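You operate a simulated robot arm through the tools that you are given. There is no shell and no other tool. Be economical: measure what you need, move in short steps, check, and stop when the job is done.

You are at the controls of a simulated two-armed robot. One attempt, no reset.

JOB
Load the silver and cream modules, cover the grey long tray and carry it to the rack.
Fine: silver in pocket A, cream in pocket C; cover and tray go level in both hands; the tray ends on top of the rack.

Only the result counts: the job must be done as asked and must still hold three seconds after the hand-in. Knocking over, shifting, dropping, spilling or breaking anything else fails it. A push-on lid holds only when it is set on centred and level and pressed home; a screw cap is set on level and turned clockwise until tight.

ROBOT AND FRAMES
Two 7-joint arms with two-finger parallel grippers on one trunk, on a base that drives. Base frame: it is fixed to the floor where the robot stands at the start and does not move with it; the origin is under the middle of the robot, x ahead of it, y to its left, z up; the surface under the hand at the start is at about z = 880. Units: mm, degrees, N and s.
The left shoulder is at the start at [62, 197, 1204], the right one opposite. With the tool pointing down near the work surface each hand reaches from about 260 to 700 mm from the robot's upright axis, wherever it stands, measured 20 degrees to its own side. Places, roughly: black long tray [750, -1000, 500]; pocket A of the grey long tray [600, -300, 900]; pocket C of the grey long tray [600, -500, 900]; top of the tray rack [800, -1400, 900]. Payload 1.57 kg a hand.
Tool frame (each hand has its own): the origin (TCP) lies between the finger pads and is the grasp point; the fingertips stand 30 mm ahead of it; z points along the fingers, y is the line along which they close. Largest opening 110 mm; finger width 24, thickness 12; the body of the gripper, 48 by 112 mm, starts 78 mm behind the TCP.
Orientation is told as [roll, pitch, yaw] about the base's x, y, z axes, in that order, counted from this pose: with the fingers straight down and closing along the base's y, the tool's x points along the base's -x, its y along +y and its z along -z.

CONTROLS
- The arms move only by the tool nudge_tool. It takes "left_rows", "right_rows" or both (then of equal length, played together; a hand with none holds still); each is a list of rows, each a list of 3 entries, a list of its own where there are three numbers: the shift along the tool's x, y, z in mm, then the turn, a rotation vector about the tool's x, y, z in degrees, then the finger opening in mm, from 0 to 110. In form: [[[tx, ty, tz], [rx, ry, rz], jaw], ...]. A call has 1 to 12 rows; each row is the pose to reach, as a shift and turn from the pose commanded when the call began, along the tool's axes at that moment. A row lasts 0.2 s, in which the tool goes at most 50 mm and 8.6 degrees; a call with a longer step from one row to the next is refused whole, and so is a gripper value outside its range. Where a pose cannot be reached the arm comes as near as it can. A force on the tool above 90 N (or 10 N above the force at the start of the call, whichever is more), or a blocked arm, ends the call early, and 0.2 s more pass. Each finger travels about 72 mm/s and halts on what it meets, pressing with about 43 N; the grip force reading is that of the motor and also rises with nothing between the fingers. The clock runs only during rows and for 0.2 s after the last one: add rows that repeat a pose to give the fingers time. It gives the time, the measured TCP pose, the force on the tool (base axes), the opening and the grip force at its end, in the units of the frame above (readings bear some noise), with the torque about the TCP (base axes, N m) and any sound that the robot's microphone picked up.
- Cameras (640 x 400 px; columns grow to the right, rows downward): "scene" is now at [105, -11.2, 1781]; the picture's right is [-0.15, -0.99, 0.00], its down [-0.81, 0.12, -0.57] and it looks along [0.56, -0.08, -0.82] (base axes); focal length 276 px, centre (320, 200). "left" rides on the left gripper at [70, -16, -141] in its tool frame; the picture's right is [0.23, 0.97, 0.00], its down [-0.85, 0.20, -0.48] and it looks along [-0.47, 0.11, 0.88] (tool axes); focal length 222 px, centre (320, 200). "right" rides on the right gripper at [70, 16, -141] in its tool frame; the picture's right is [-0.23, 0.97, 0.00], its down [-0.85, -0.20, -0.48] and it looks along [-0.47, -0.11, 0.88] (tool axes); focal length 222 px, centre (320, 200). There is no depth. A picture from a camera that has moved, and an enlarged one, comes with that camera's place and axes in the base frame and with its lens.
- get_image(camera): a new picture of that camera. It takes no simulated time.
- slide_trunk(by): slides the trunk up (or, below 0, down) by that many mm; the arms and the scene camera ride with it, the base frame stays. It gives what a move gives, with no picture.
- drive_base(legs): drives the robot by 1 to 6 legs, each [ahead, left, turn to the left] in mm, mm and degrees, along the robot's own axes; the way and the turn of a leg run together, so that a leg with both is an arc; at most 1500 mm and 180 degrees a leg. The arms and the cameras ride along, it lands a little off, and it stops where it bumps. It gives what a move gives.
- head_to(pan, tilt): turns the head with the scene camera to pan (to the left, within 86 degrees either way) and tilt (down, from -29 to 69), counted from straight ahead of the robot. It gives what a move gives.
- close_up(camera, box): a new picture of the part [left, top, right, bottom] of that camera's present view, enlarged. It takes no simulated time.
- close_job(): hands the job in; it is judged then, once.

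Work in short steps. Places have to be worked out from the pictures, the camera data and where the tool is seen: move nearer, look again, correct. Check each grasp and each placing, and mend what went wrong. You have 120 turns and 108 pictures in all, those below and enlarged ones among them. Open the grippers and draw the arms clear of the work before you hand the job in, unless the task says otherwise; then end with one line.

The tools are called after "Call:" as a command line: name --argument value ..., lists and objects as JSON in quotes. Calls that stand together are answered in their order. nudge_tool: Moves the arms, as the interface text tells. Its arguments: {"type":"object","properties":{"left_rows":{"type":"array","items":{"type":"array"}},"right_rows":{"type":"array","items":{"type":"array"}}},"required":[]} The other tools are called the same way: slide_trunk (by) slides the trunk up or down; drive_base (legs) drives the base; head_to (pan, tilt) turns the head that bears the scene camera; get_image (camera) takes a picture; close_up (camera, box) takes an enlarged picture of a part of a camera's view; close_job () hands the job in.

At the start:

```text
time: 0.0
left_tcp_pos: [515.0, 162.2, 1229.5]
left_tool_rot: [0.0, 0.0, 0.0]
left_ft_force: [-0.2, 0.2, -0.7]
left_torque: [-0.01, -0.01, -0.02]
left_finger_gap: 109.8
left_gripper_force: 0.1
right_tcp_pos: [375.5, -250.0, 1210.9]
right_tool_rot: [-0.1, 0.1, 0.1]
right_ft_force: [-0.2, 0.4, 0.0]
right_torque: [0.0, 0.0, 0.01]
right_finger_gap: 110.1
right_gripper_force: 0.1
trunk travel left (down, up): [-800.0, 190.0]
robot x, y, heading: [-0.2, 0.0, -0.1]
head pan, tilt: [-8.5, 55.1]
```

scene: 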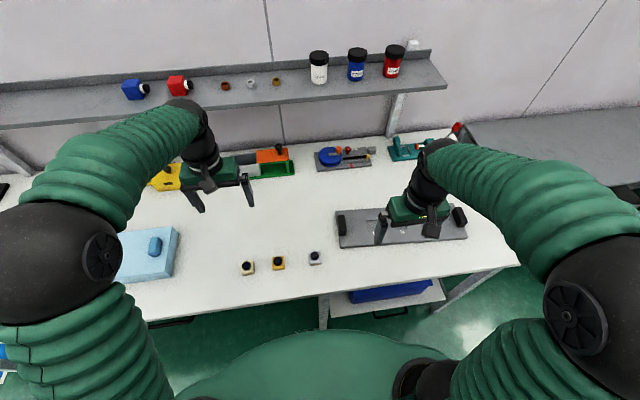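
right: 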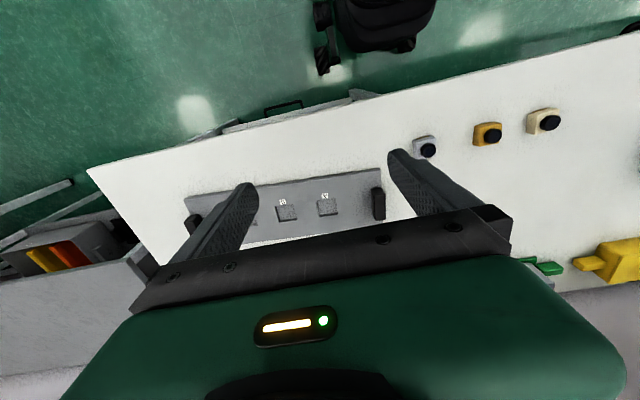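
left: 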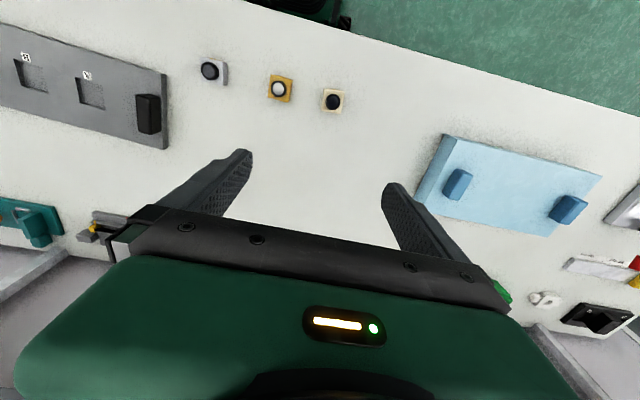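

I'll look at the surroundings and get enlarged views of the tray, modules and cover first.

Call:
close_up --camera "scene" --box '[220, 180, 480, 340]'

Call:
close_up --camera "left" --box '[0, 0, 320, 200]'

Call:
close_up --camera "left" --box '[320, 50, 640, 250]'

Call:
head_to --pan -60 --tilt 35

Call:
get_image --camera "scene"

```text
2.46 times, centred on (350, 260) of scene
camera zoom: at [105.0, -11.2, 1781.0], right [-0.15, -0.99, 0.0], down [-0.81, 0.12, -0.57], along [0.56, -0.08, -0.82], focal length 680 px, centre (246, 52)
```

zoom: 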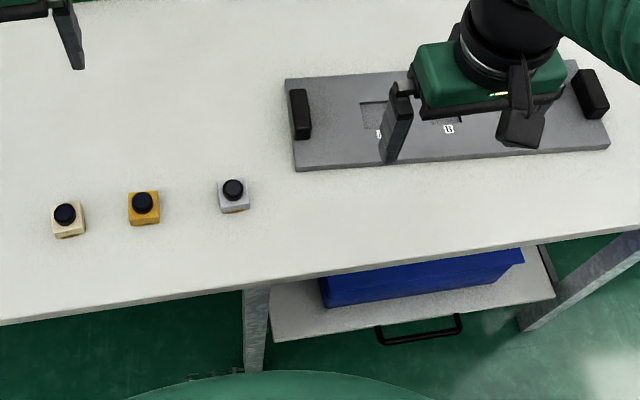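

```text
2.00 times, centred on (160, 100) of left
camera zoom: at [444.9, 146.0, 1369.6], right [-0.23, 0.97, 0.0], down [0.86, 0.2, 0.48], along [0.47, 0.11, -0.88], focal length 444 px, centre (640, 400)
```

zoom: 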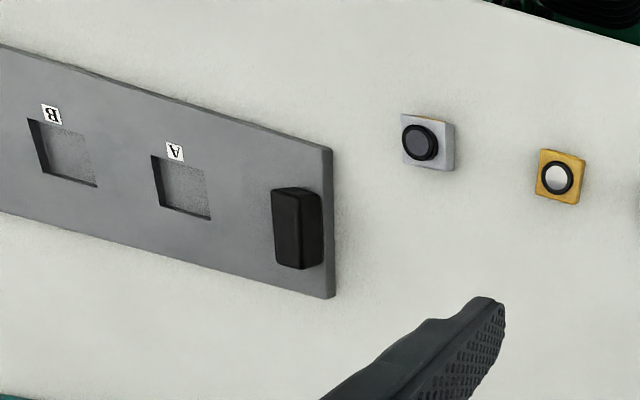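

```text
2.00 times, centred on (480, 150) of left
camera zoom: at [444.9, 146.0, 1369.6], right [-0.23, 0.97, 0.0], down [0.86, 0.2, 0.48], along [0.47, 0.11, -0.88], focal length 444 px, centre (0, 300)
```

zoom: 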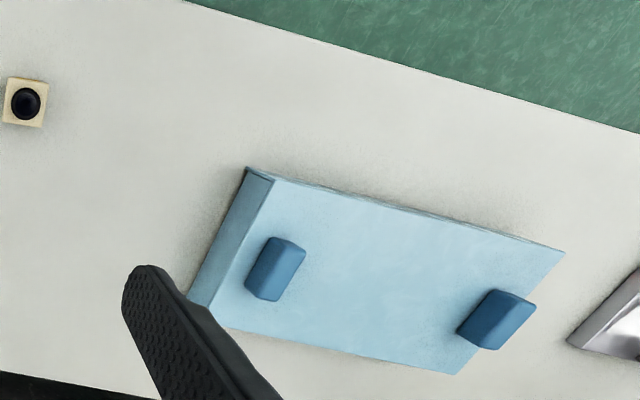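

```text
time: 1.2
left_tcp_pos: [514.3, 162.4, 1229.3]
left_tool_rot: [0.1, 0.1, 0.0]
left_ft_force: [-0.2, 0.1, -0.7]
left_torque: [0.0, -0.01, 0.0]
left_finger_gap: 109.9
left_gripper_force: 0.1
right_tcp_pos: [375.0, -249.7, 1211.9]
right_tool_rot: [0.0, 0.0, 0.1]
right_ft_force: [0.2, -0.3, -0.1]
right_torque: [-0.01, -0.01, -0.01]
right_finger_gap: 109.9
right_gripper_force: 0.0
trunk travel left (down, up): [-800.0, 190.0]
robot x, y, heading: [0.2, 2.4, 0.2]
head pan, tilt: [-60.0, 35.0]
```

```text
101 pictures are left
camera scene: at [77.9, -76.9, 1809.4], right [-0.87, -0.5, 0.0], down [-0.29, 0.5, -0.82], along [0.41, -0.71, -0.57], focal length 276 px, centre (320, 200)
```

scene: 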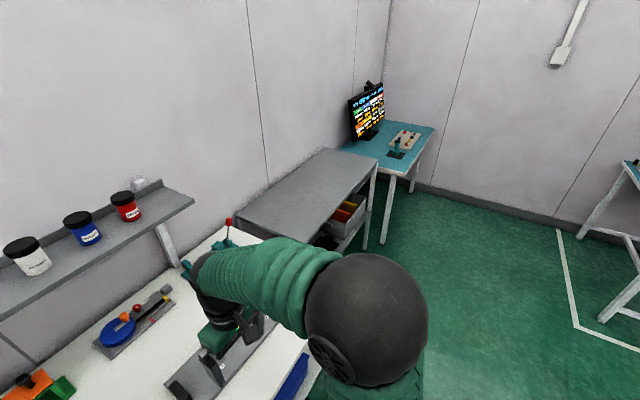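

The rack spans about x 610–1020, y −850…−1830; silver is near [476,−44] and cream near [477,180]. I bring the right hand above silver and the left above cream for a closer look.

Call:
nudge_tool --right_rows '[[[-17, 34, 25], [0, 0, 0], 110], [[-34, 68, 50], [0, 0, 0], 110], [[-51, 102, 75], [0, 0, 0], 110], [[-68, 136, 100], [0, 0, 0], 110], [[-85, 170, 125], [0, 0, 0], 110], [[-101, 204, 150], [0, 0, 0], 110]]' --left_rows '[[[6, 3, 25], [0, 0, 0], 110], [[12, 6, 50], [0, 0, 0], 110], [[18, 9, 75], [0, 0, 0], 110], [[25, 12, 100], [0, 0, 0], 110], [[31, 14, 125], [0, 0, 0], 110], [[38, 16, 150], [0, 0, 0], 110]]'

Call:
get_image --camera "right"

Call:
get_image --camera "left"

```text
time: 2.6
left_tcp_pos: [477.6, 180.3, 1077.4]
left_tool_rot: [-0.1, 0.1, -0.1]
left_ft_force: [0.9, 0.6, -0.2]
left_torque: [-0.01, 0.02, -0.01]
left_finger_gap: 110.0
left_gripper_force: 0.0
right_tcp_pos: [476.2, -41.1, 1060.9]
right_tool_rot: [-0.1, 0.1, 0.0]
right_ft_force: [-0.1, -0.4, 0.7]
right_torque: [-0.01, 0.05, -0.03]
right_finger_gap: 110.3
right_gripper_force: 0.1
trunk travel left (down, up): [-800.0, 190.0]
robot x, y, heading: [-2.1, 1.0, -0.3]
head pan, tilt: [-60.0, 35.0]
```

```text
100 pictures are left
camera right: at [405.7, -27.8, 1201.7], right [0.23, 0.97, 0.0], down [0.86, -0.2, 0.48], along [0.46, -0.11, -0.88], focal length 222 px, centre (320, 200)
```

right: 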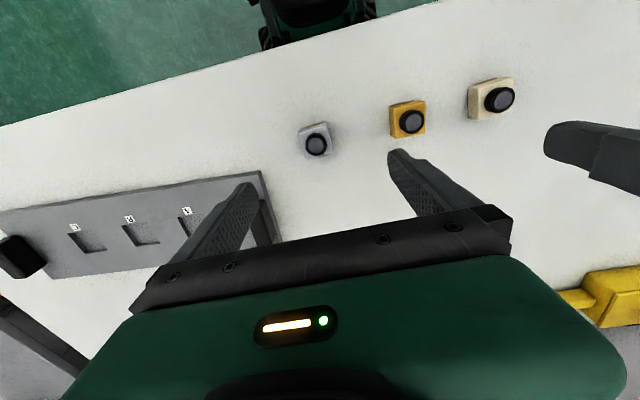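

```text
99 pictures are left
camera left: at [406.6, 165.8, 1218.1], right [-0.23, 0.97, 0.0], down [0.86, 0.2, 0.48], along [0.46, 0.11, -0.88], focal length 222 px, centre (320, 200)
```

left: 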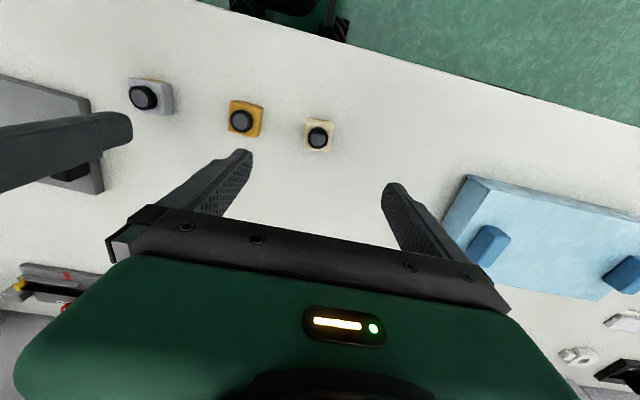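

Call:
close_up --camera "right" --box '[270, 100, 370, 162]'

Call:
close_up --camera "left" --box '[270, 100, 370, 162]'

Call:
close_up --camera "right" --box '[0, 160, 280, 335]'

```text
6.40 times, centred on (320, 131) of right
camera zoom: at [405.7, -27.8, 1201.7], right [0.23, 0.97, 0.0], down [0.86, -0.2, 0.48], along [0.46, -0.11, -0.88], focal length 1422 px, centre (320, 642)
```

zoom: 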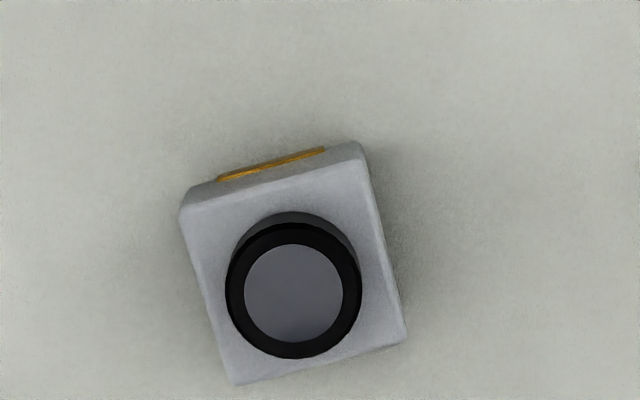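

```text
6.40 times, centred on (320, 131) of left
camera zoom: at [406.6, 165.8, 1218.1], right [-0.23, 0.97, 0.0], down [0.86, 0.2, 0.48], along [0.46, 0.11, -0.88], focal length 1422 px, centre (320, 642)
```

zoom: 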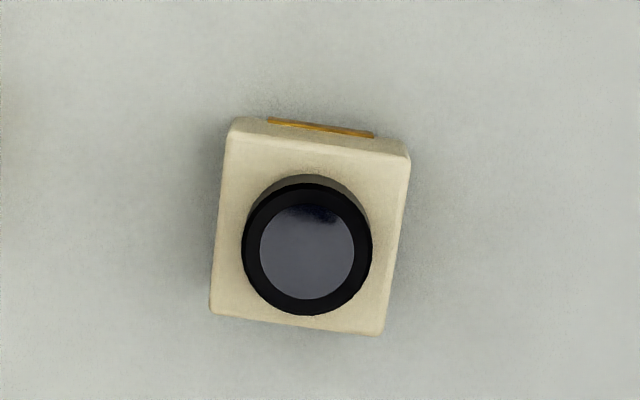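

```text
2.29 times, centred on (140, 248) of right
camera zoom: at [405.7, -27.8, 1201.7], right [0.23, 0.97, 0.0], down [0.86, -0.2, 0.48], along [0.46, -0.11, -0.88], focal length 508 px, centre (731, 91)
```

zoom: 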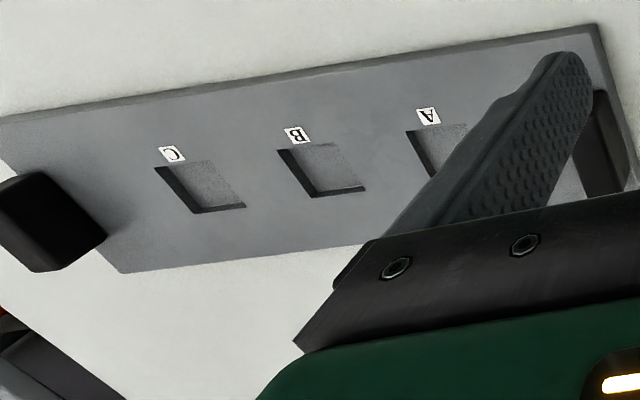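

Both modules have a ~27 mm round knob on a ~38 mm body; silver yaw ≈0, cream yaw ≈+4°. I lower both open hands around the knobs to judge heights.

Call:
nudge_tool --right_rows '[[[0, -4, 30], [0, 0, 0], 70], [[0, -9, 65], [0, 0, 0], 70], [[0, -9, 95], [0, 0, 0], 70], [[0, -9, 115], [0, 0, 0], 70]]' --left_rows '[[[2, 0, 35], [0, 0, -2], 70], [[4, -1, 75], [0, 0, -4], 70], [[4, -1, 110], [0, 0, -4], 70], [[4, -1, 132], [0, 0, -4], 70]]'

Call:
get_image --camera "right"

Call:
get_image --camera "left"

```text
time: 3.6
left_tcp_pos: [473.6, 176.6, 946.1]
left_tool_rot: [-0.1, -0.1, 4.1]
left_ft_force: [0.1, -0.4, 0.2]
left_torque: [0.0, -0.01, -0.04]
left_finger_gap: 69.9
left_gripper_force: 0.0
right_tcp_pos: [474.6, -51.1, 945.1]
right_tool_rot: [-0.1, 0.0, 0.0]
right_ft_force: [-0.3, 0.2, 0.0]
right_torque: [0.03, 0.0, 0.0]
right_finger_gap: 69.9
right_gripper_force: 0.0
trunk travel left (down, up): [-800.0, 190.0]
robot x, y, heading: [-2.0, -5.4, -0.0]
head pan, tilt: [-60.0, 35.0]
```

```text
95 pictures are left
camera right: at [405.3, -37.4, 1086.5], right [0.23, 0.97, 0.0], down [0.85, -0.2, 0.48], along [0.47, -0.11, -0.88], focal length 222 px, centre (320, 200)
```

right: 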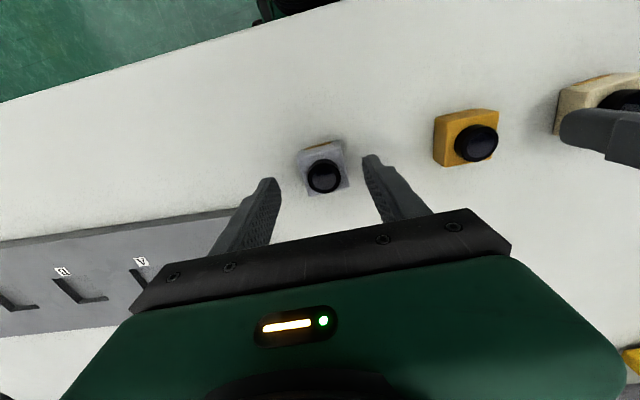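

```text
94 pictures are left
camera left: at [404.6, 155.5, 1086.5], right [-0.29, 0.96, 0.0], down [0.84, 0.26, 0.48], along [0.46, 0.14, -0.88], focal length 222 px, centre (320, 200)
```

left: 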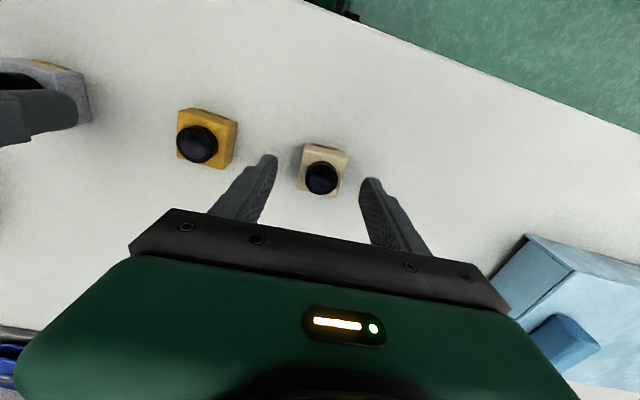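

I zoom in on both to triangulate the knob heights.

Call:
close_up --camera "right" --box '[250, 120, 410, 220]'

Call:
close_up --camera "left" --box '[240, 120, 400, 220]'

```text
4.00 times, centred on (330, 170) of right
camera zoom: at [405.3, -37.4, 1086.5], right [0.23, 0.97, 0.0], down [0.85, -0.2, 0.48], along [0.47, -0.11, -0.88], focal length 888 px, centre (280, 320)
```

zoom: 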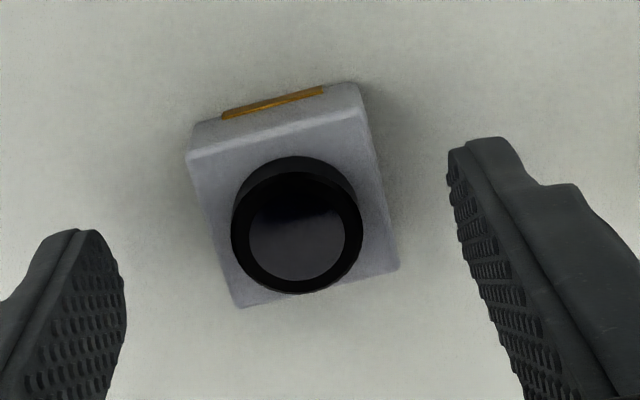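

```text
4.00 times, centred on (320, 170) of left
camera zoom: at [404.6, 155.5, 1086.5], right [-0.29, 0.96, 0.0], down [0.84, 0.26, 0.48], along [0.46, 0.14, -0.88], focal length 888 px, centre (320, 320)
```

zoom: 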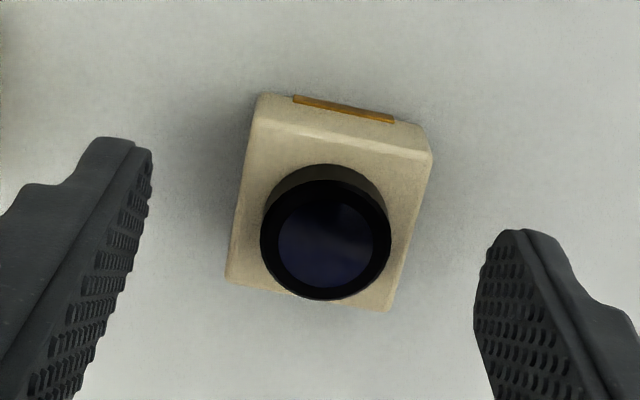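

Body tops are about z 906, knob tops about z 918. I lower to TCP z≈928 (tips gripping the top 8 mm of the bodies) and close both.

Call:
nudge_tool --right_rows '[[[-3, 1, 8], [0, 0, 0], 70], [[-3, 1, 17], [0, 0, 0], 70], [[-3, 1, 17], [0, 0, 0], 45], [[-3, 1, 17], [0, 0, 0], 20], [[-3, 1, 17], [0, 0, 0], 20], [[-3, 1, 17], [0, 0, 0], 20]]' --left_rows '[[[-1.5, 0, 9], [0, 0, -1], 70], [[-1.5, 0, 18], [0, 0, -1], 70], [[-1.5, 0, 18], [0, 0, -1], 45], [[-1.5, 0, 18], [0, 0, -1], 20], [[-1.5, 0, 18], [0, 0, -1], 20], [[-1.5, 0, 18], [0, 0, -1], 20]]'

Call:
get_image --camera "right"

Call:
get_image --camera "left"

```text
time: 5.0
left_tcp_pos: [474.0, 177.7, 928.4]
left_tool_rot: [0.0, 0.0, 5.1]
left_ft_force: [0.3, 0.1, 0.3]
left_torque: [0.02, 0.02, -0.02]
left_finger_gap: 38.8
left_gripper_force: 42.7
right_tcp_pos: [478.1, -52.1, 928.5]
right_tool_rot: [0.0, 0.0, 0.0]
right_ft_force: [-0.7, 0.9, 0.7]
right_torque: [0.05, 0.0, -0.04]
right_finger_gap: 38.9
right_gripper_force: 43.1
trunk travel left (down, up): [-800.0, 190.0]
robot x, y, heading: [-2.5, 3.0, -0.0]
head pan, tilt: [-60.0, 35.0]
```

```text
91 pictures are left
camera right: at [407.8, -37.4, 1070.1], right [0.23, 0.97, 0.0], down [0.86, -0.2, 0.48], along [0.47, -0.11, -0.88], focal length 222 px, centre (320, 200)
```

right: 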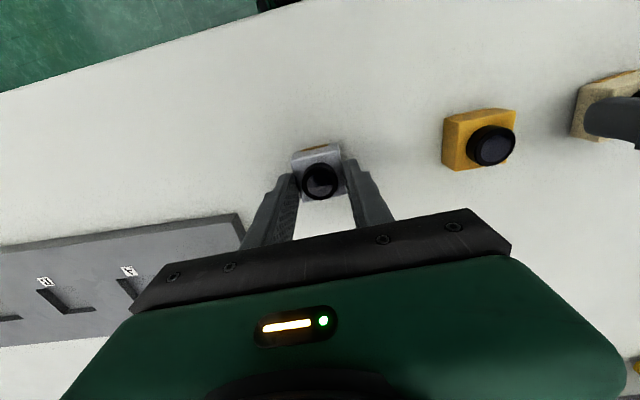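

```text
90 pictures are left
camera left: at [404.9, 154.8, 1069.4], right [-0.31, 0.95, 0.0], down [0.83, 0.27, 0.48], along [0.45, 0.15, -0.88], focal length 222 px, centre (320, 200)
```

left: 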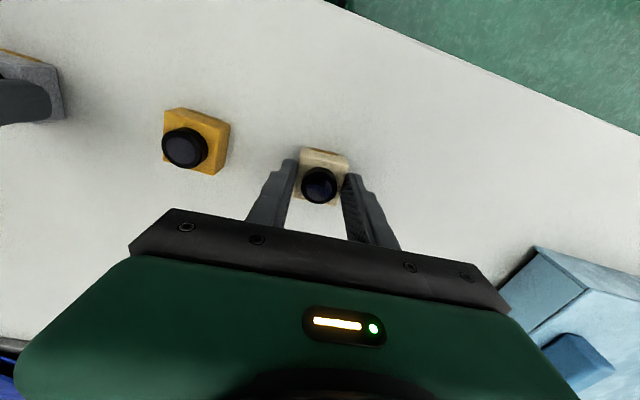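

Both gripped (38.8 mm). I lift both, and carry silver toward a viewing spot beside pocket A.

Call:
nudge_tool --right_rows '[[[0, 0, -40], [0, 0, 0], 20], [[0, 0, -80], [0, 0, 0], 20], [[0, 0, -120], [0, 0, 0], 20], [[-15, -44, -130], [0, 0, 0], 20], [[-30, -88, -140], [0, 0, 0], 20], [[-45, -132, -140], [0, 0, 0], 20], [[-60, -175, -140], [0, 0, 0], 20], [[-75, -218, -140], [0, 0, 0], 20]]' --left_rows '[[[0, 0, -40], [0, 0, 0], 20], [[0, 0, -80], [0, 0, 0], 20], [[0, 0, -120], [0, 0, 0], 20], [[0, 0, -160], [0, 0, 0], 20], [[0, 0, -160], [0, 0, 2], 20], [[0, 0, -160], [0, 0, 5], 20], [[0, 0, -160], [0, 0, 5], 20], [[0, 0, -160], [0, 0, 5], 20]]'

Call:
get_image --camera "right"

Call:
head_to --pan -25 --tilt 55

Call:
get_image --camera "scene"

```text
time: 6.8
left_tcp_pos: [474.6, 175.3, 1090.3]
left_tool_rot: [0.0, 0.0, 0.0]
left_ft_force: [-0.2, -0.8, -0.9]
left_torque: [0.01, -0.01, 0.03]
left_finger_gap: 39.0
left_gripper_force: 42.8
right_tcp_pos: [554.2, -273.8, 1066.8]
right_tool_rot: [0.3, 0.0, 0.2]
right_ft_force: [0.2, -0.1, -0.4]
right_torque: [0.05, 0.02, -0.05]
right_finger_gap: 39.0
right_gripper_force: 43.2
trunk travel left (down, up): [-800.0, 190.0]
robot x, y, heading: [4.4, -0.2, -0.1]
head pan, tilt: [-60.0, 35.0]
```

```text
89 pictures are left
camera right: at [483.9, -259.1, 1207.8], right [0.23, 0.97, 0.0], down [0.86, -0.2, 0.48], along [0.47, -0.11, -0.88], focal length 222 px, centre (320, 200)
```

right: 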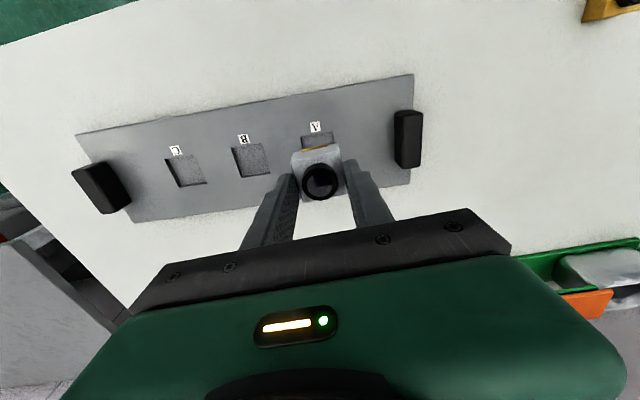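

```text
time: 7.8
left_tcp_pos: [472.8, 176.7, 1089.9]
left_tool_rot: [0.0, -0.1, 0.0]
left_ft_force: [-0.1, 0.7, -0.2]
left_torque: [-0.02, 0.0, 0.04]
left_finger_gap: 39.1
left_gripper_force: 43.2
right_tcp_pos: [553.2, -271.3, 1067.7]
right_tool_rot: [0.1, 0.0, 0.0]
right_ft_force: [0.1, -0.8, 0.0]
right_torque: [0.02, -0.01, 0.01]
right_finger_gap: 38.9
right_gripper_force: 43.0
trunk travel left (down, up): [-800.0, 190.0]
robot x, y, heading: [0.7, 1.0, -0.0]
head pan, tilt: [-25.0, 55.0]
```

```text
88 pictures are left
camera scene: at [100.4, -31.7, 1781.1], right [-0.42, -0.91, 0.0], down [-0.74, 0.35, -0.57], along [0.52, -0.24, -0.82], focal length 276 px, centre (320, 200)
```

scene: 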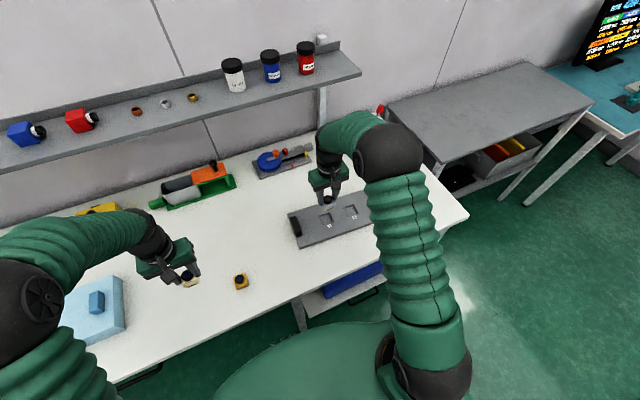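

I zoom in on the tray to locate pocket geometry precisely.

Call:
close_up --camera "right" --box '[60, 60, 300, 210]'

Call:
close_up --camera "right" --box '[260, 60, 440, 172]'

```text
2.67 times, centred on (180, 135) of right
camera zoom: at [482.9, -256.9, 1208.7], right [0.23, 0.97, 0.0], down [0.86, -0.2, 0.48], along [0.47, -0.11, -0.88], focal length 592 px, centre (693, 373)
```

zoom: 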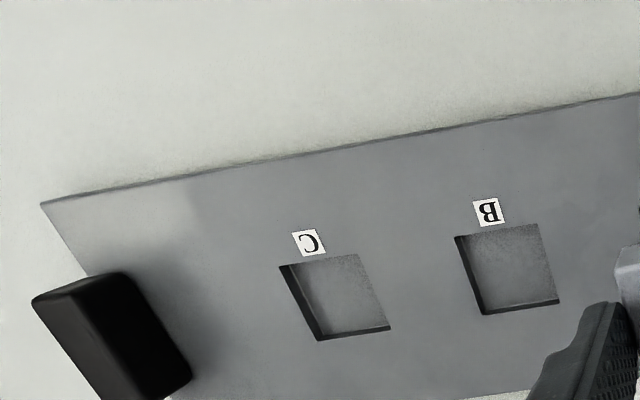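

```text
3.56 times, centred on (350, 116) of right
camera zoom: at [482.9, -256.9, 1208.7], right [0.23, 0.97, 0.0], down [0.86, -0.2, 0.48], along [0.47, -0.11, -0.88], focal length 790 px, centre (213, 499)
```

zoom: 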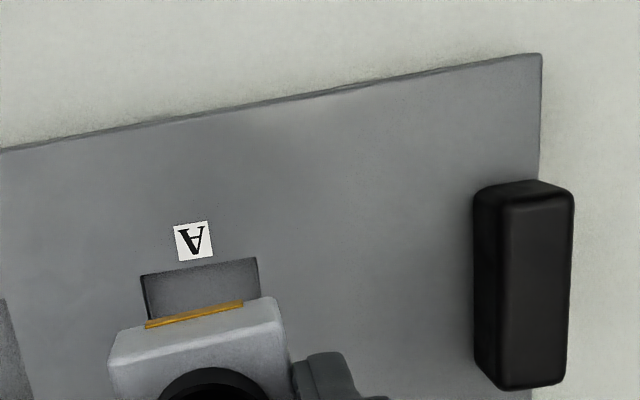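

Tray yaw ≈ −4°, pocket A ≈ [569.5,−279], C ≈ [556,−476], pocket ~45 mm vs module 39 mm. I turn −4° and hover silver over A.

Call:
nudge_tool --right_rows '[[[-8, -4, 20], [0, 0, 2], 20], [[-16, -8, 50], [0, 0, 4], 20], [[-16, -8, 80], [0, 0, 4], 20], [[-16, -8, 100], [0, 0, 4], 20], [[-16, -8, 100], [0, 0, 4], 20]]'

Call:
close_up --camera "right" --box '[200, 90, 440, 240]'

Call:
close_up --camera "scene" --box '[270, 170, 400, 252]'

```text
time: 9.0
left_tcp_pos: [474.4, 177.0, 1089.6]
left_tool_rot: [0.0, 0.0, 0.0]
left_ft_force: [-0.6, 0.6, -0.7]
left_torque: [0.0, -0.01, -0.02]
left_finger_gap: 39.3
left_gripper_force: 43.5
right_tcp_pos: [570.8, -278.9, 970.7]
right_tool_rot: [0.0, -0.1, -4.0]
right_ft_force: [1.1, 0.5, -0.8]
right_torque: [0.01, 0.01, 0.04]
right_finger_gap: 39.0
right_gripper_force: 43.3
trunk travel left (down, up): [-800.0, 190.0]
robot x, y, heading: [3.2, 0.5, -0.1]
head pan, tilt: [-25.0, 55.0]
```

```text
2.67 times, centred on (320, 165) of right
camera zoom: at [501.1, -260.0, 1110.2], right [0.29, 0.96, 0.0], down [0.84, -0.26, 0.48], along [0.46, -0.14, -0.88], focal length 592 px, centre (320, 293)
```

zoom: 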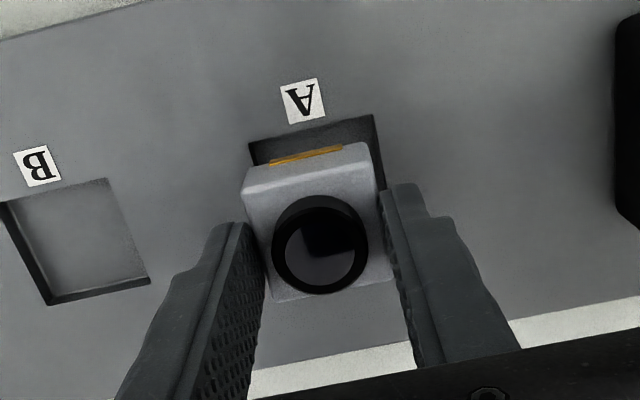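

```text
4.88 times, centred on (335, 211) of scene
camera zoom: at [101.0, -31.5, 1781.0], right [-0.42, -0.91, 0.0], down [-0.74, 0.35, -0.57], along [0.52, -0.24, -0.82], focal length 1348 px, centre (247, 146)
```

zoom: 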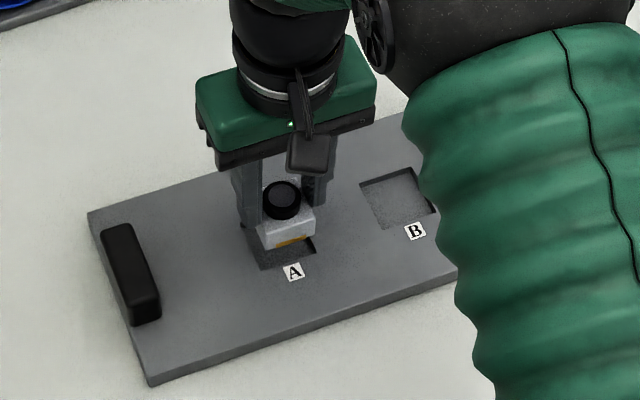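

Silver is aligned over pocket A within ~1 mm. I lower it 26 mm and check.

Call:
nudge_tool --right_rows '[[[1, 0, 8], [0, 0, 0], 20], [[1, 0, 16], [0, 0, 0], 20], [[1, 0, 22], [0, 0, 0], 20], [[1, 0, 26], [0, 0, 0], 20], [[1, 0, 26], [0, 0, 0], 20]]'

Call:
close_up --camera "right" --box '[200, 90, 440, 240]'

Call:
close_up --camera "scene" --box '[290, 190, 370, 240]'

```text
time: 10.2
left_tcp_pos: [473.7, 177.5, 1089.9]
left_tool_rot: [-0.1, 0.0, 0.0]
left_ft_force: [0.0, 0.5, -0.6]
left_torque: [-0.01, -0.03, -0.01]
left_finger_gap: 39.0
left_gripper_force: 43.5
right_tcp_pos: [569.1, -278.9, 943.0]
right_tool_rot: [0.0, 0.0, -4.0]
right_ft_force: [-0.4, -0.2, -0.9]
right_torque: [-0.01, 0.0, -0.02]
right_finger_gap: 38.9
right_gripper_force: 42.9
trunk travel left (down, up): [-800.0, 190.0]
robot x, y, heading: [-0.8, 1.1, -0.1]
head pan, tilt: [-25.0, 55.0]
```

```text
2.67 times, centred on (320, 165) of right
camera zoom: at [499.6, -260.3, 1084.6], right [0.29, 0.96, 0.0], down [0.84, -0.26, 0.48], along [0.46, -0.14, -0.88], focal length 592 px, centre (320, 293)
```

zoom: 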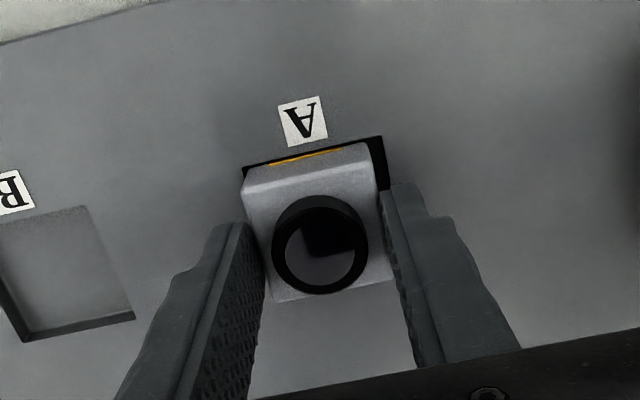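

```text
8.00 times, centred on (330, 215) of scene
camera zoom: at [101.0, -31.4, 1781.0], right [-0.42, -0.91, 0.0], down [-0.74, 0.35, -0.57], along [0.52, -0.24, -0.82], focal length 2210 px, centre (240, 80)
```

zoom: 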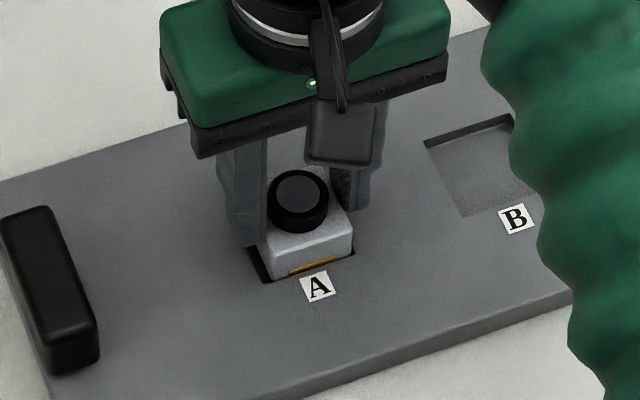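

The module is entering the pocket, slightly toward −y. Shift +2 mm y and lower gently by 8 mm.

Call:
nudge_tool --right_rows '[[[-0.5, 2, 0], [0, 0, 0], 20], [[-0.5, 2, 2], [0, 0, 0], 20], [[-0.5, 2, 4], [0, 0, 0], 20], [[-0.5, 2, 6], [0, 0, 0], 20], [[-0.5, 2, 8], [0, 0, 0], 20]]'

Call:
close_up --camera "scene" --box '[290, 190, 370, 240]'

```text
time: 11.4
left_tcp_pos: [472.8, 178.3, 1090.6]
left_tool_rot: [0.0, -0.1, 0.0]
left_ft_force: [0.2, -0.3, 0.1]
left_torque: [-0.04, 0.0, -0.02]
left_finger_gap: 39.0
left_gripper_force: 43.5
right_tcp_pos: [568.5, -276.6, 938.5]
right_tool_rot: [-0.1, -0.2, -4.0]
right_ft_force: [1.6, -1.9, 17.2]
right_torque: [-0.09, 0.29, 0.07]
right_finger_gap: 38.7
right_gripper_force: 43.0
trunk travel left (down, up): [-800.0, 190.0]
robot x, y, heading: [-0.5, 0.6, 0.1]
head pan, tilt: [-25.0, 55.0]
```

```text
8.00 times, centred on (330, 215) of scene
camera zoom: at [97.1, -29.8, 1781.7], right [-0.42, -0.91, 0.0], down [-0.74, 0.35, -0.57], along [0.52, -0.24, -0.82], focal length 2210 px, centre (240, 80)
```

zoom: 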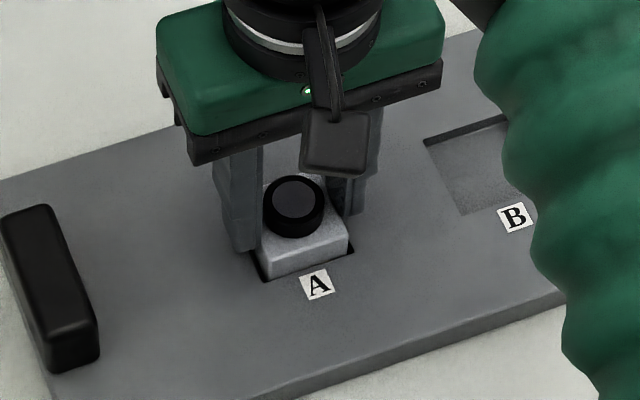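

Contact at TCP z≈938 (17 N) with the contact strip now below the rim: seated. I release and lift.

Call:
nudge_tool --right_rows '[[[0, 0, -2], [0, 0, 0], 40], [[0, 0, -2], [0, 0, 0], 55], [[0, 0, -2], [0, 0, 0], 65], [[0, 0, -2], [0, 0, 0], 65], [[0, 0, -30], [0, 0, 0], 65], [[0, 0, -70], [0, 0, 0], 65], [[0, 0, -110], [0, 0, 0], 65]]'

Call:
close_up --camera "right" --box '[200, 60, 440, 210]'

Call:
close_up --camera "scene" --box '[270, 180, 390, 255]'

```text
time: 13.0
left_tcp_pos: [473.4, 178.6, 1090.2]
left_tool_rot: [0.0, -0.1, 0.0]
left_ft_force: [0.0, 0.3, -0.5]
left_torque: [0.03, 0.01, 0.01]
left_finger_gap: 38.9
left_gripper_force: 42.7
right_tcp_pos: [570.6, -278.0, 1046.1]
right_tool_rot: [0.0, 0.0, -4.0]
right_ft_force: [0.6, -0.5, -0.2]
right_torque: [0.01, -0.01, 0.01]
right_finger_gap: 65.2
right_gripper_force: 0.1
trunk travel left (down, up): [-800.0, 190.0]
robot x, y, heading: [1.9, -1.5, -0.0]
head pan, tilt: [-25.0, 55.0]
```

```text
2.67 times, centred on (320, 135) of right
camera zoom: at [499.8, -258.5, 1186.7], right [0.29, 0.96, 0.0], down [0.84, -0.26, 0.48], along [0.46, -0.14, -0.88], focal length 592 px, centre (320, 373)
```

zoom: 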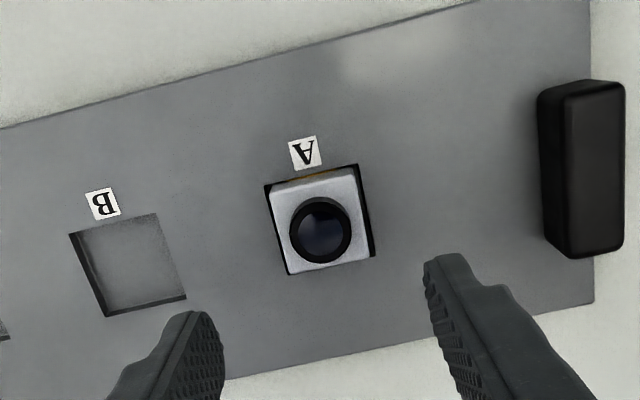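

```text
5.33 times, centred on (330, 218) of scene
camera zoom: at [99.5, -30.6, 1781.1], right [-0.42, -0.91, 0.0], down [-0.74, 0.35, -0.57], along [0.52, -0.24, -0.82], focal length 1474 px, centre (267, 107)
```

zoom: 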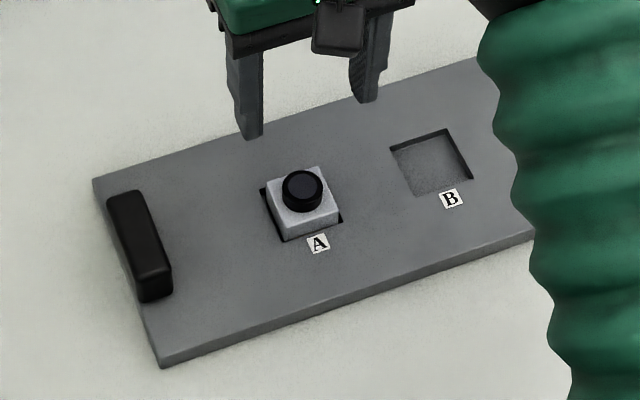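

Silver is seated in A. I retract the right hand and drive the base right by 480 mm so the left hand (holding cream) can reach pocket C.

Call:
nudge_tool --right_rows '[[[40, 0, -20], [0, 0, 0], 65], [[80, 5, -40], [0, 0, 0], 65], [[120, 10, -60], [0, 0, -2], 65], [[160, 10, -80], [0, 0, -4], 65]]'

Call:
drive_base --legs '[[0, -480, 0]]'

Call:
get_image --camera "scene"

Call:
get_image --camera "left"

```text
time: 14.0
left_tcp_pos: [471.7, 177.2, 1090.7]
left_tool_rot: [-0.1, -0.1, 0.0]
left_ft_force: [0.5, -0.7, -1.0]
left_torque: [0.02, -0.02, 0.0]
left_finger_gap: 39.0
left_gripper_force: 43.1
right_tcp_pos: [408.3, -255.1, 1127.6]
right_tool_rot: [0.1, -0.1, 0.0]
right_ft_force: [-0.6, 0.5, 0.4]
right_torque: [-0.03, -0.04, 0.02]
right_finger_gap: 64.9
right_gripper_force: 0.1
trunk travel left (down, up): [-800.0, 190.0]
robot x, y, heading: [-1.0, -2.2, 0.0]
head pan, tilt: [-25.0, 55.0]
```

```text
time: 16.8
left_tcp_pos: [473.6, -278.5, 1089.6]
left_tool_rot: [-0.3, -0.1, 0.5]
left_ft_force: [-0.3, 0.5, -1.0]
left_torque: [-0.03, -0.01, 0.0]
left_finger_gap: 39.1
left_gripper_force: 43.2
right_tcp_pos: [413.3, -713.7, 1127.7]
right_tool_rot: [-0.3, -0.1, 0.5]
right_ft_force: [-0.5, -0.2, -0.1]
right_torque: [0.0, -0.01, 0.02]
right_finger_gap: 65.2
right_gripper_force: 0.0
trunk travel left (down, up): [-800.0, 190.0]
robot x, y, heading: [5.6, -466.0, 0.3]
head pan, tilt: [-25.0, 55.0]
```

```text
78 pictures are left
camera scene: at [101.3, -487.2, 1781.3], right [-0.42, -0.91, 0.01], down [-0.75, 0.34, -0.57], along [0.52, -0.24, -0.82], focal length 276 px, centre (320, 200)
```

scene: 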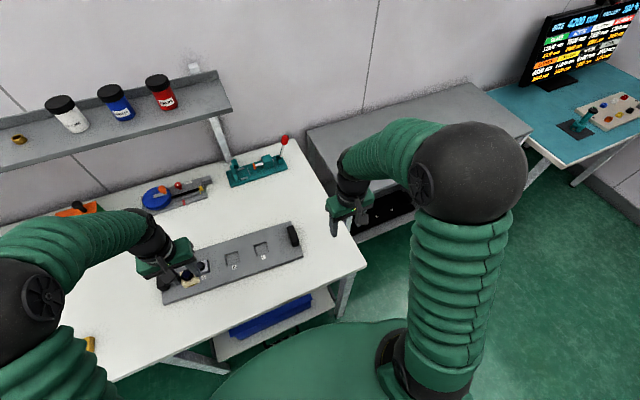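

```text
77 pictures are left
camera left: at [403.9, -294.7, 1229.5], right [-0.24, 0.97, 0.0], down [0.85, 0.21, 0.48], along [0.46, 0.11, -0.88], focal length 222 px, centre (320, 200)
```

left: 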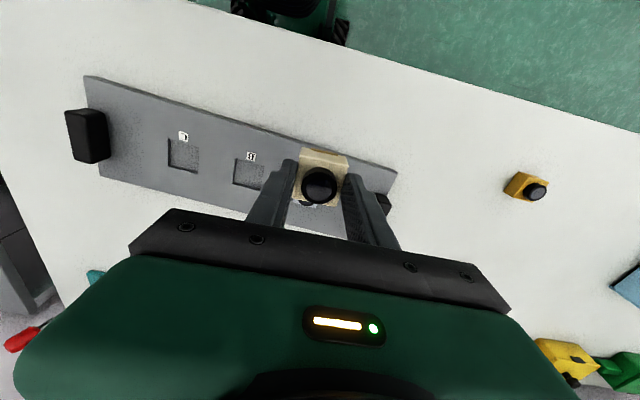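

Now move cream over C ([556,−476]) at z≈1000 with yaw −4°.

Call:
nudge_tool --left_rows '[[[-20, -45, 0], [0, 0, 1], 20], [[-40, -90, 0], [0, 0, 2], 20], [[-60, -135, 0], [0, 0, 3], 20], [[-80, -178, 10], [0, 0, 4], 20], [[-83, -198, 50], [0, 0, 4.5], 20], [[-83, -198, 85], [0, 0, 4.5], 20], [[-83, -198, 85], [0, 0, 4.5], 20]]'

Call:
close_up --camera "left" --box '[200, 70, 440, 220]'

Call:
close_up --camera "scene" --box '[160, 200, 320, 300]'

```text
time: 18.4
left_tcp_pos: [557.0, -481.5, 1006.0]
left_tool_rot: [0.0, -0.2, -4.1]
left_ft_force: [0.4, 0.8, 0.2]
left_torque: [0.0, 0.04, 0.02]
left_finger_gap: 38.9
left_gripper_force: 42.9
right_tcp_pos: [412.2, -717.3, 1126.5]
right_tool_rot: [0.0, -0.1, 0.5]
right_ft_force: [0.5, 0.3, -0.3]
right_torque: [-0.01, -0.03, -0.01]
right_finger_gap: 64.8
right_gripper_force: 0.1
trunk travel left (down, up): [-800.0, 190.0]
robot x, y, heading: [4.2, -465.4, 0.4]
head pan, tilt: [-25.0, 55.0]
```

```text
2.67 times, centred on (320, 145) of left
camera zoom: at [485.6, -493.4, 1146.4], right [-0.16, 0.99, 0.0], down [0.87, 0.14, 0.48], along [0.47, 0.08, -0.88], focal length 592 px, centre (320, 347)
```

zoom: 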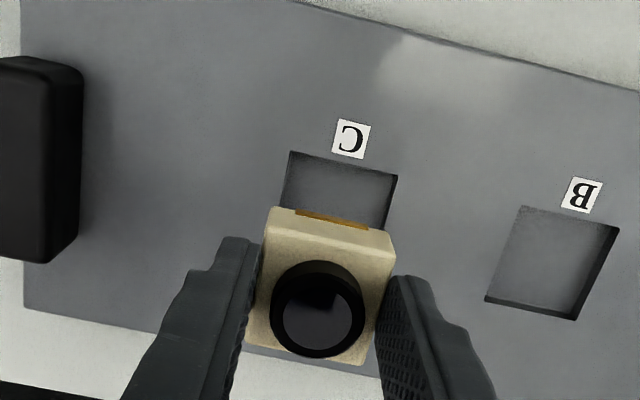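

```text
4.00 times, centred on (240, 250) of scene
camera zoom: at [101.4, -497.5, 1781.1], right [-0.42, -0.91, 0.0], down [-0.75, 0.34, -0.57], along [0.52, -0.24, -0.82], focal length 1105 px, centre (640, 0)
```

zoom: 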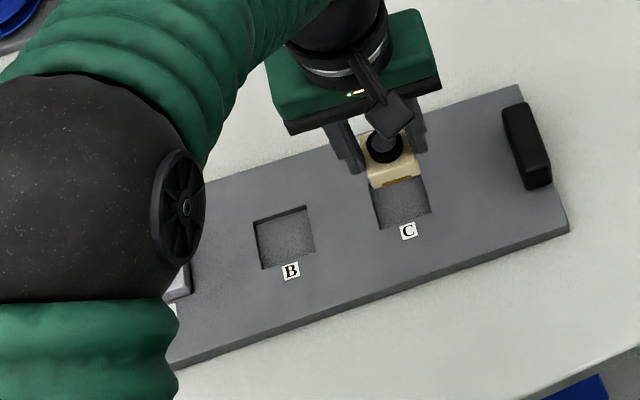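

Pocket C relative to the hand: about −1.7 mm x, +5.8 mm y. I correct and lower to hover just above.

Call:
nudge_tool --left_rows '[[[2, 5.7, 10], [0, 0, 0], 20], [[2, 5.7, 25], [0, 0, 0], 20], [[2, 5.7, 42], [0, 0, 0], 20], [[2, 5.7, 42], [0, 0, 0], 20]]'

Call:
close_up --camera "left" --box '[200, 90, 440, 240]'

Call:
close_up --camera "scene" --box '[210, 210, 290, 260]'

```text
time: 19.4
left_tcp_pos: [556.1, -476.5, 965.5]
left_tool_rot: [0.0, -0.1, -3.9]
left_ft_force: [-0.6, -0.4, -1.1]
left_torque: [-0.01, 0.0, -0.02]
left_finger_gap: 38.8
left_gripper_force: 43.0
right_tcp_pos: [411.9, -718.2, 1125.9]
right_tool_rot: [0.1, -0.1, 0.6]
right_ft_force: [-0.4, 0.1, -0.2]
right_torque: [0.03, 0.01, -0.01]
right_finger_gap: 65.1
right_gripper_force: 0.1
trunk travel left (down, up): [-800.0, 190.0]
robot x, y, heading: [5.4, -469.7, 0.5]
head pan, tilt: [-25.0, 55.0]
```

```text
2.67 times, centred on (320, 165) of left
camera zoom: at [485.2, -488.2, 1104.9], right [-0.16, 0.99, 0.0], down [0.87, 0.14, 0.48], along [0.47, 0.08, -0.88], focal length 592 px, centre (320, 293)
```

zoom: 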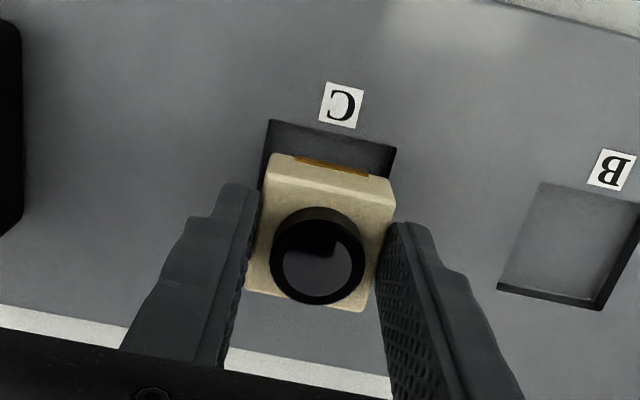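

```text
8.00 times, centred on (250, 235) of scene
camera zoom: at [102.0, -497.3, 1781.1], right [-0.42, -0.91, 0.0], down [-0.75, 0.34, -0.57], along [0.52, -0.24, -0.82], focal length 2210 px, centre (880, -80)
```

zoom: 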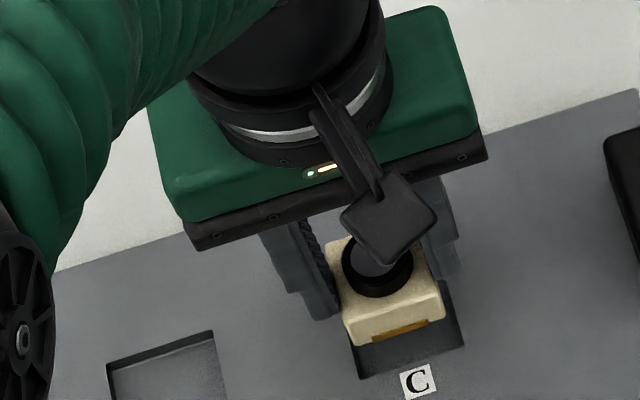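

Aligned. Lower into the pocket.

Call:
nudge_tool --left_rows '[[[1, 0, 8], [0, 0, 0], 20], [[1, 0, 16], [0, 0, 0], 20], [[1, 0, 21], [0, 0, 0], 20], [[1, 0, 24], [0, 0, 0], 20], [[1, 0, 26], [0, 0, 0], 20], [[1, 0, 28], [0, 0, 0], 20]]'

Call:
close_up --camera "scene" --box '[210, 210, 290, 260]'

Call:
close_up --camera "left" --box '[200, 90, 440, 240]'

```text
time: 20.8
left_tcp_pos: [554.2, -476.4, 938.8]
left_tool_rot: [0.0, -0.4, -4.0]
left_ft_force: [2.3, 1.8, 20.7]
left_torque: [0.12, 0.27, -0.04]
left_finger_gap: 38.6
left_gripper_force: 42.8
right_tcp_pos: [412.1, -719.3, 1127.1]
right_tool_rot: [0.1, -0.3, 0.5]
right_ft_force: [-0.5, -0.1, -0.5]
right_torque: [-0.01, 0.04, -0.01]
right_finger_gap: 64.6
right_gripper_force: 0.2
trunk travel left (down, up): [-800.0, 190.0]
robot x, y, heading: [4.3, -467.7, 0.7]
head pan, tilt: [-25.0, 55.0]
```

```text
8.00 times, centred on (250, 235) of scene
camera zoom: at [98.1, -496.5, 1781.8], right [-0.42, -0.91, 0.0], down [-0.74, 0.34, -0.57], along [0.52, -0.24, -0.82], focal length 2210 px, centre (880, -80)
```

zoom: 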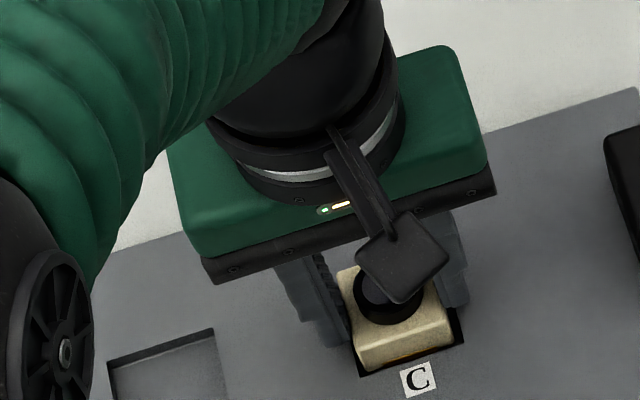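

```text
2.67 times, centred on (320, 165) of left
camera zoom: at [482.7, -487.0, 1078.5], right [-0.16, 0.99, 0.0], down [0.86, 0.14, 0.48], along [0.48, 0.07, -0.87], focal length 592 px, centre (320, 293)
```

zoom: 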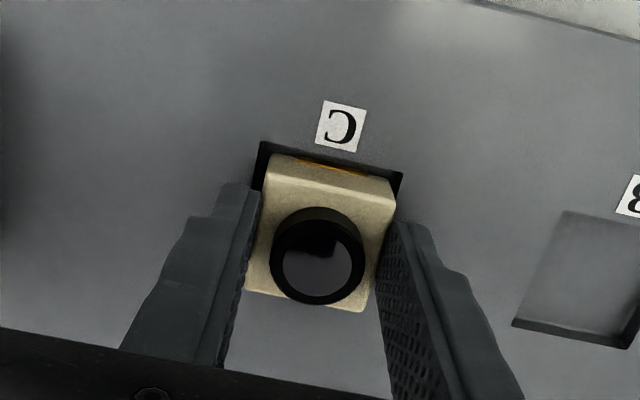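

Contact at the same height as silver — seated. Release and lift.

Call:
nudge_tool --left_rows '[[[0, 0, -2], [0, 0, 0], 40], [[0, 0, -2], [0, 0, 0], 55], [[0, 0, -2], [0, 0, 0], 65], [[0, 0, -2], [0, 0, 0], 65], [[0, 0, -30], [0, 0, 0], 65], [[0, 0, -70], [0, 0, 0], 65], [[0, 0, -110], [0, 0, 0], 65]]'

Call:
close_up --camera "left" --box '[100, 40, 440, 252]'

Call:
close_up --camera "scene" --box '[150, 200, 310, 300]'

```text
time: 22.4
left_tcp_pos: [554.2, -473.5, 1045.4]
left_tool_rot: [0.0, -0.1, -4.0]
left_ft_force: [-0.2, 0.1, 0.4]
left_torque: [0.0, -0.02, 0.03]
left_finger_gap: 65.1
left_gripper_force: 0.1
right_tcp_pos: [412.2, -719.3, 1126.1]
right_tool_rot: [0.1, -0.1, 0.5]
right_ft_force: [0.1, 0.4, -0.4]
right_torque: [0.0, 0.03, 0.0]
right_finger_gap: 65.1
right_gripper_force: 0.0
trunk travel left (down, up): [-800.0, 190.0]
robot x, y, heading: [1.4, -464.7, 0.4]
head pan, tilt: [-25.0, 55.0]
```

```text
1.88 times, centred on (270, 146) of left
camera zoom: at [483.5, -485.0, 1186.1], right [-0.16, 0.99, 0.0], down [0.87, 0.14, 0.48], along [0.47, 0.08, -0.88], focal length 418 px, centre (414, 302)
```

zoom: 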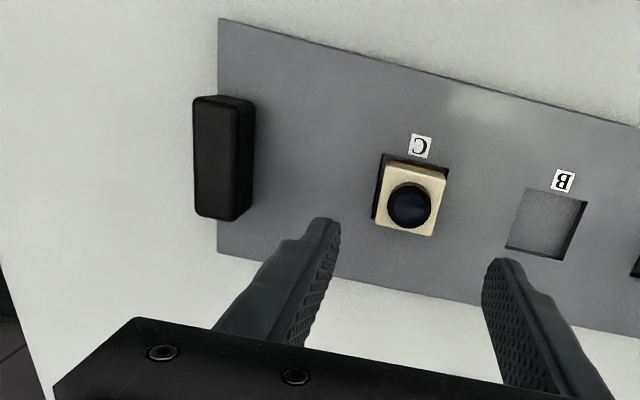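

```text
4.00 times, centred on (230, 250) of scene
camera zoom: at [101.0, -497.0, 1781.1], right [-0.42, -0.91, 0.0], down [-0.75, 0.34, -0.57], along [0.52, -0.24, -0.82], focal length 1105 px, centre (680, 0)
```

zoom: 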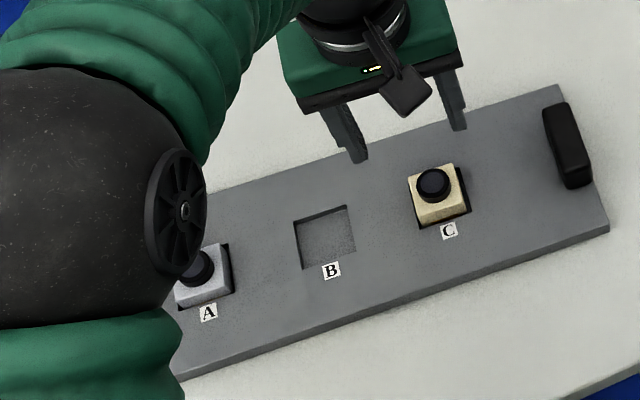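

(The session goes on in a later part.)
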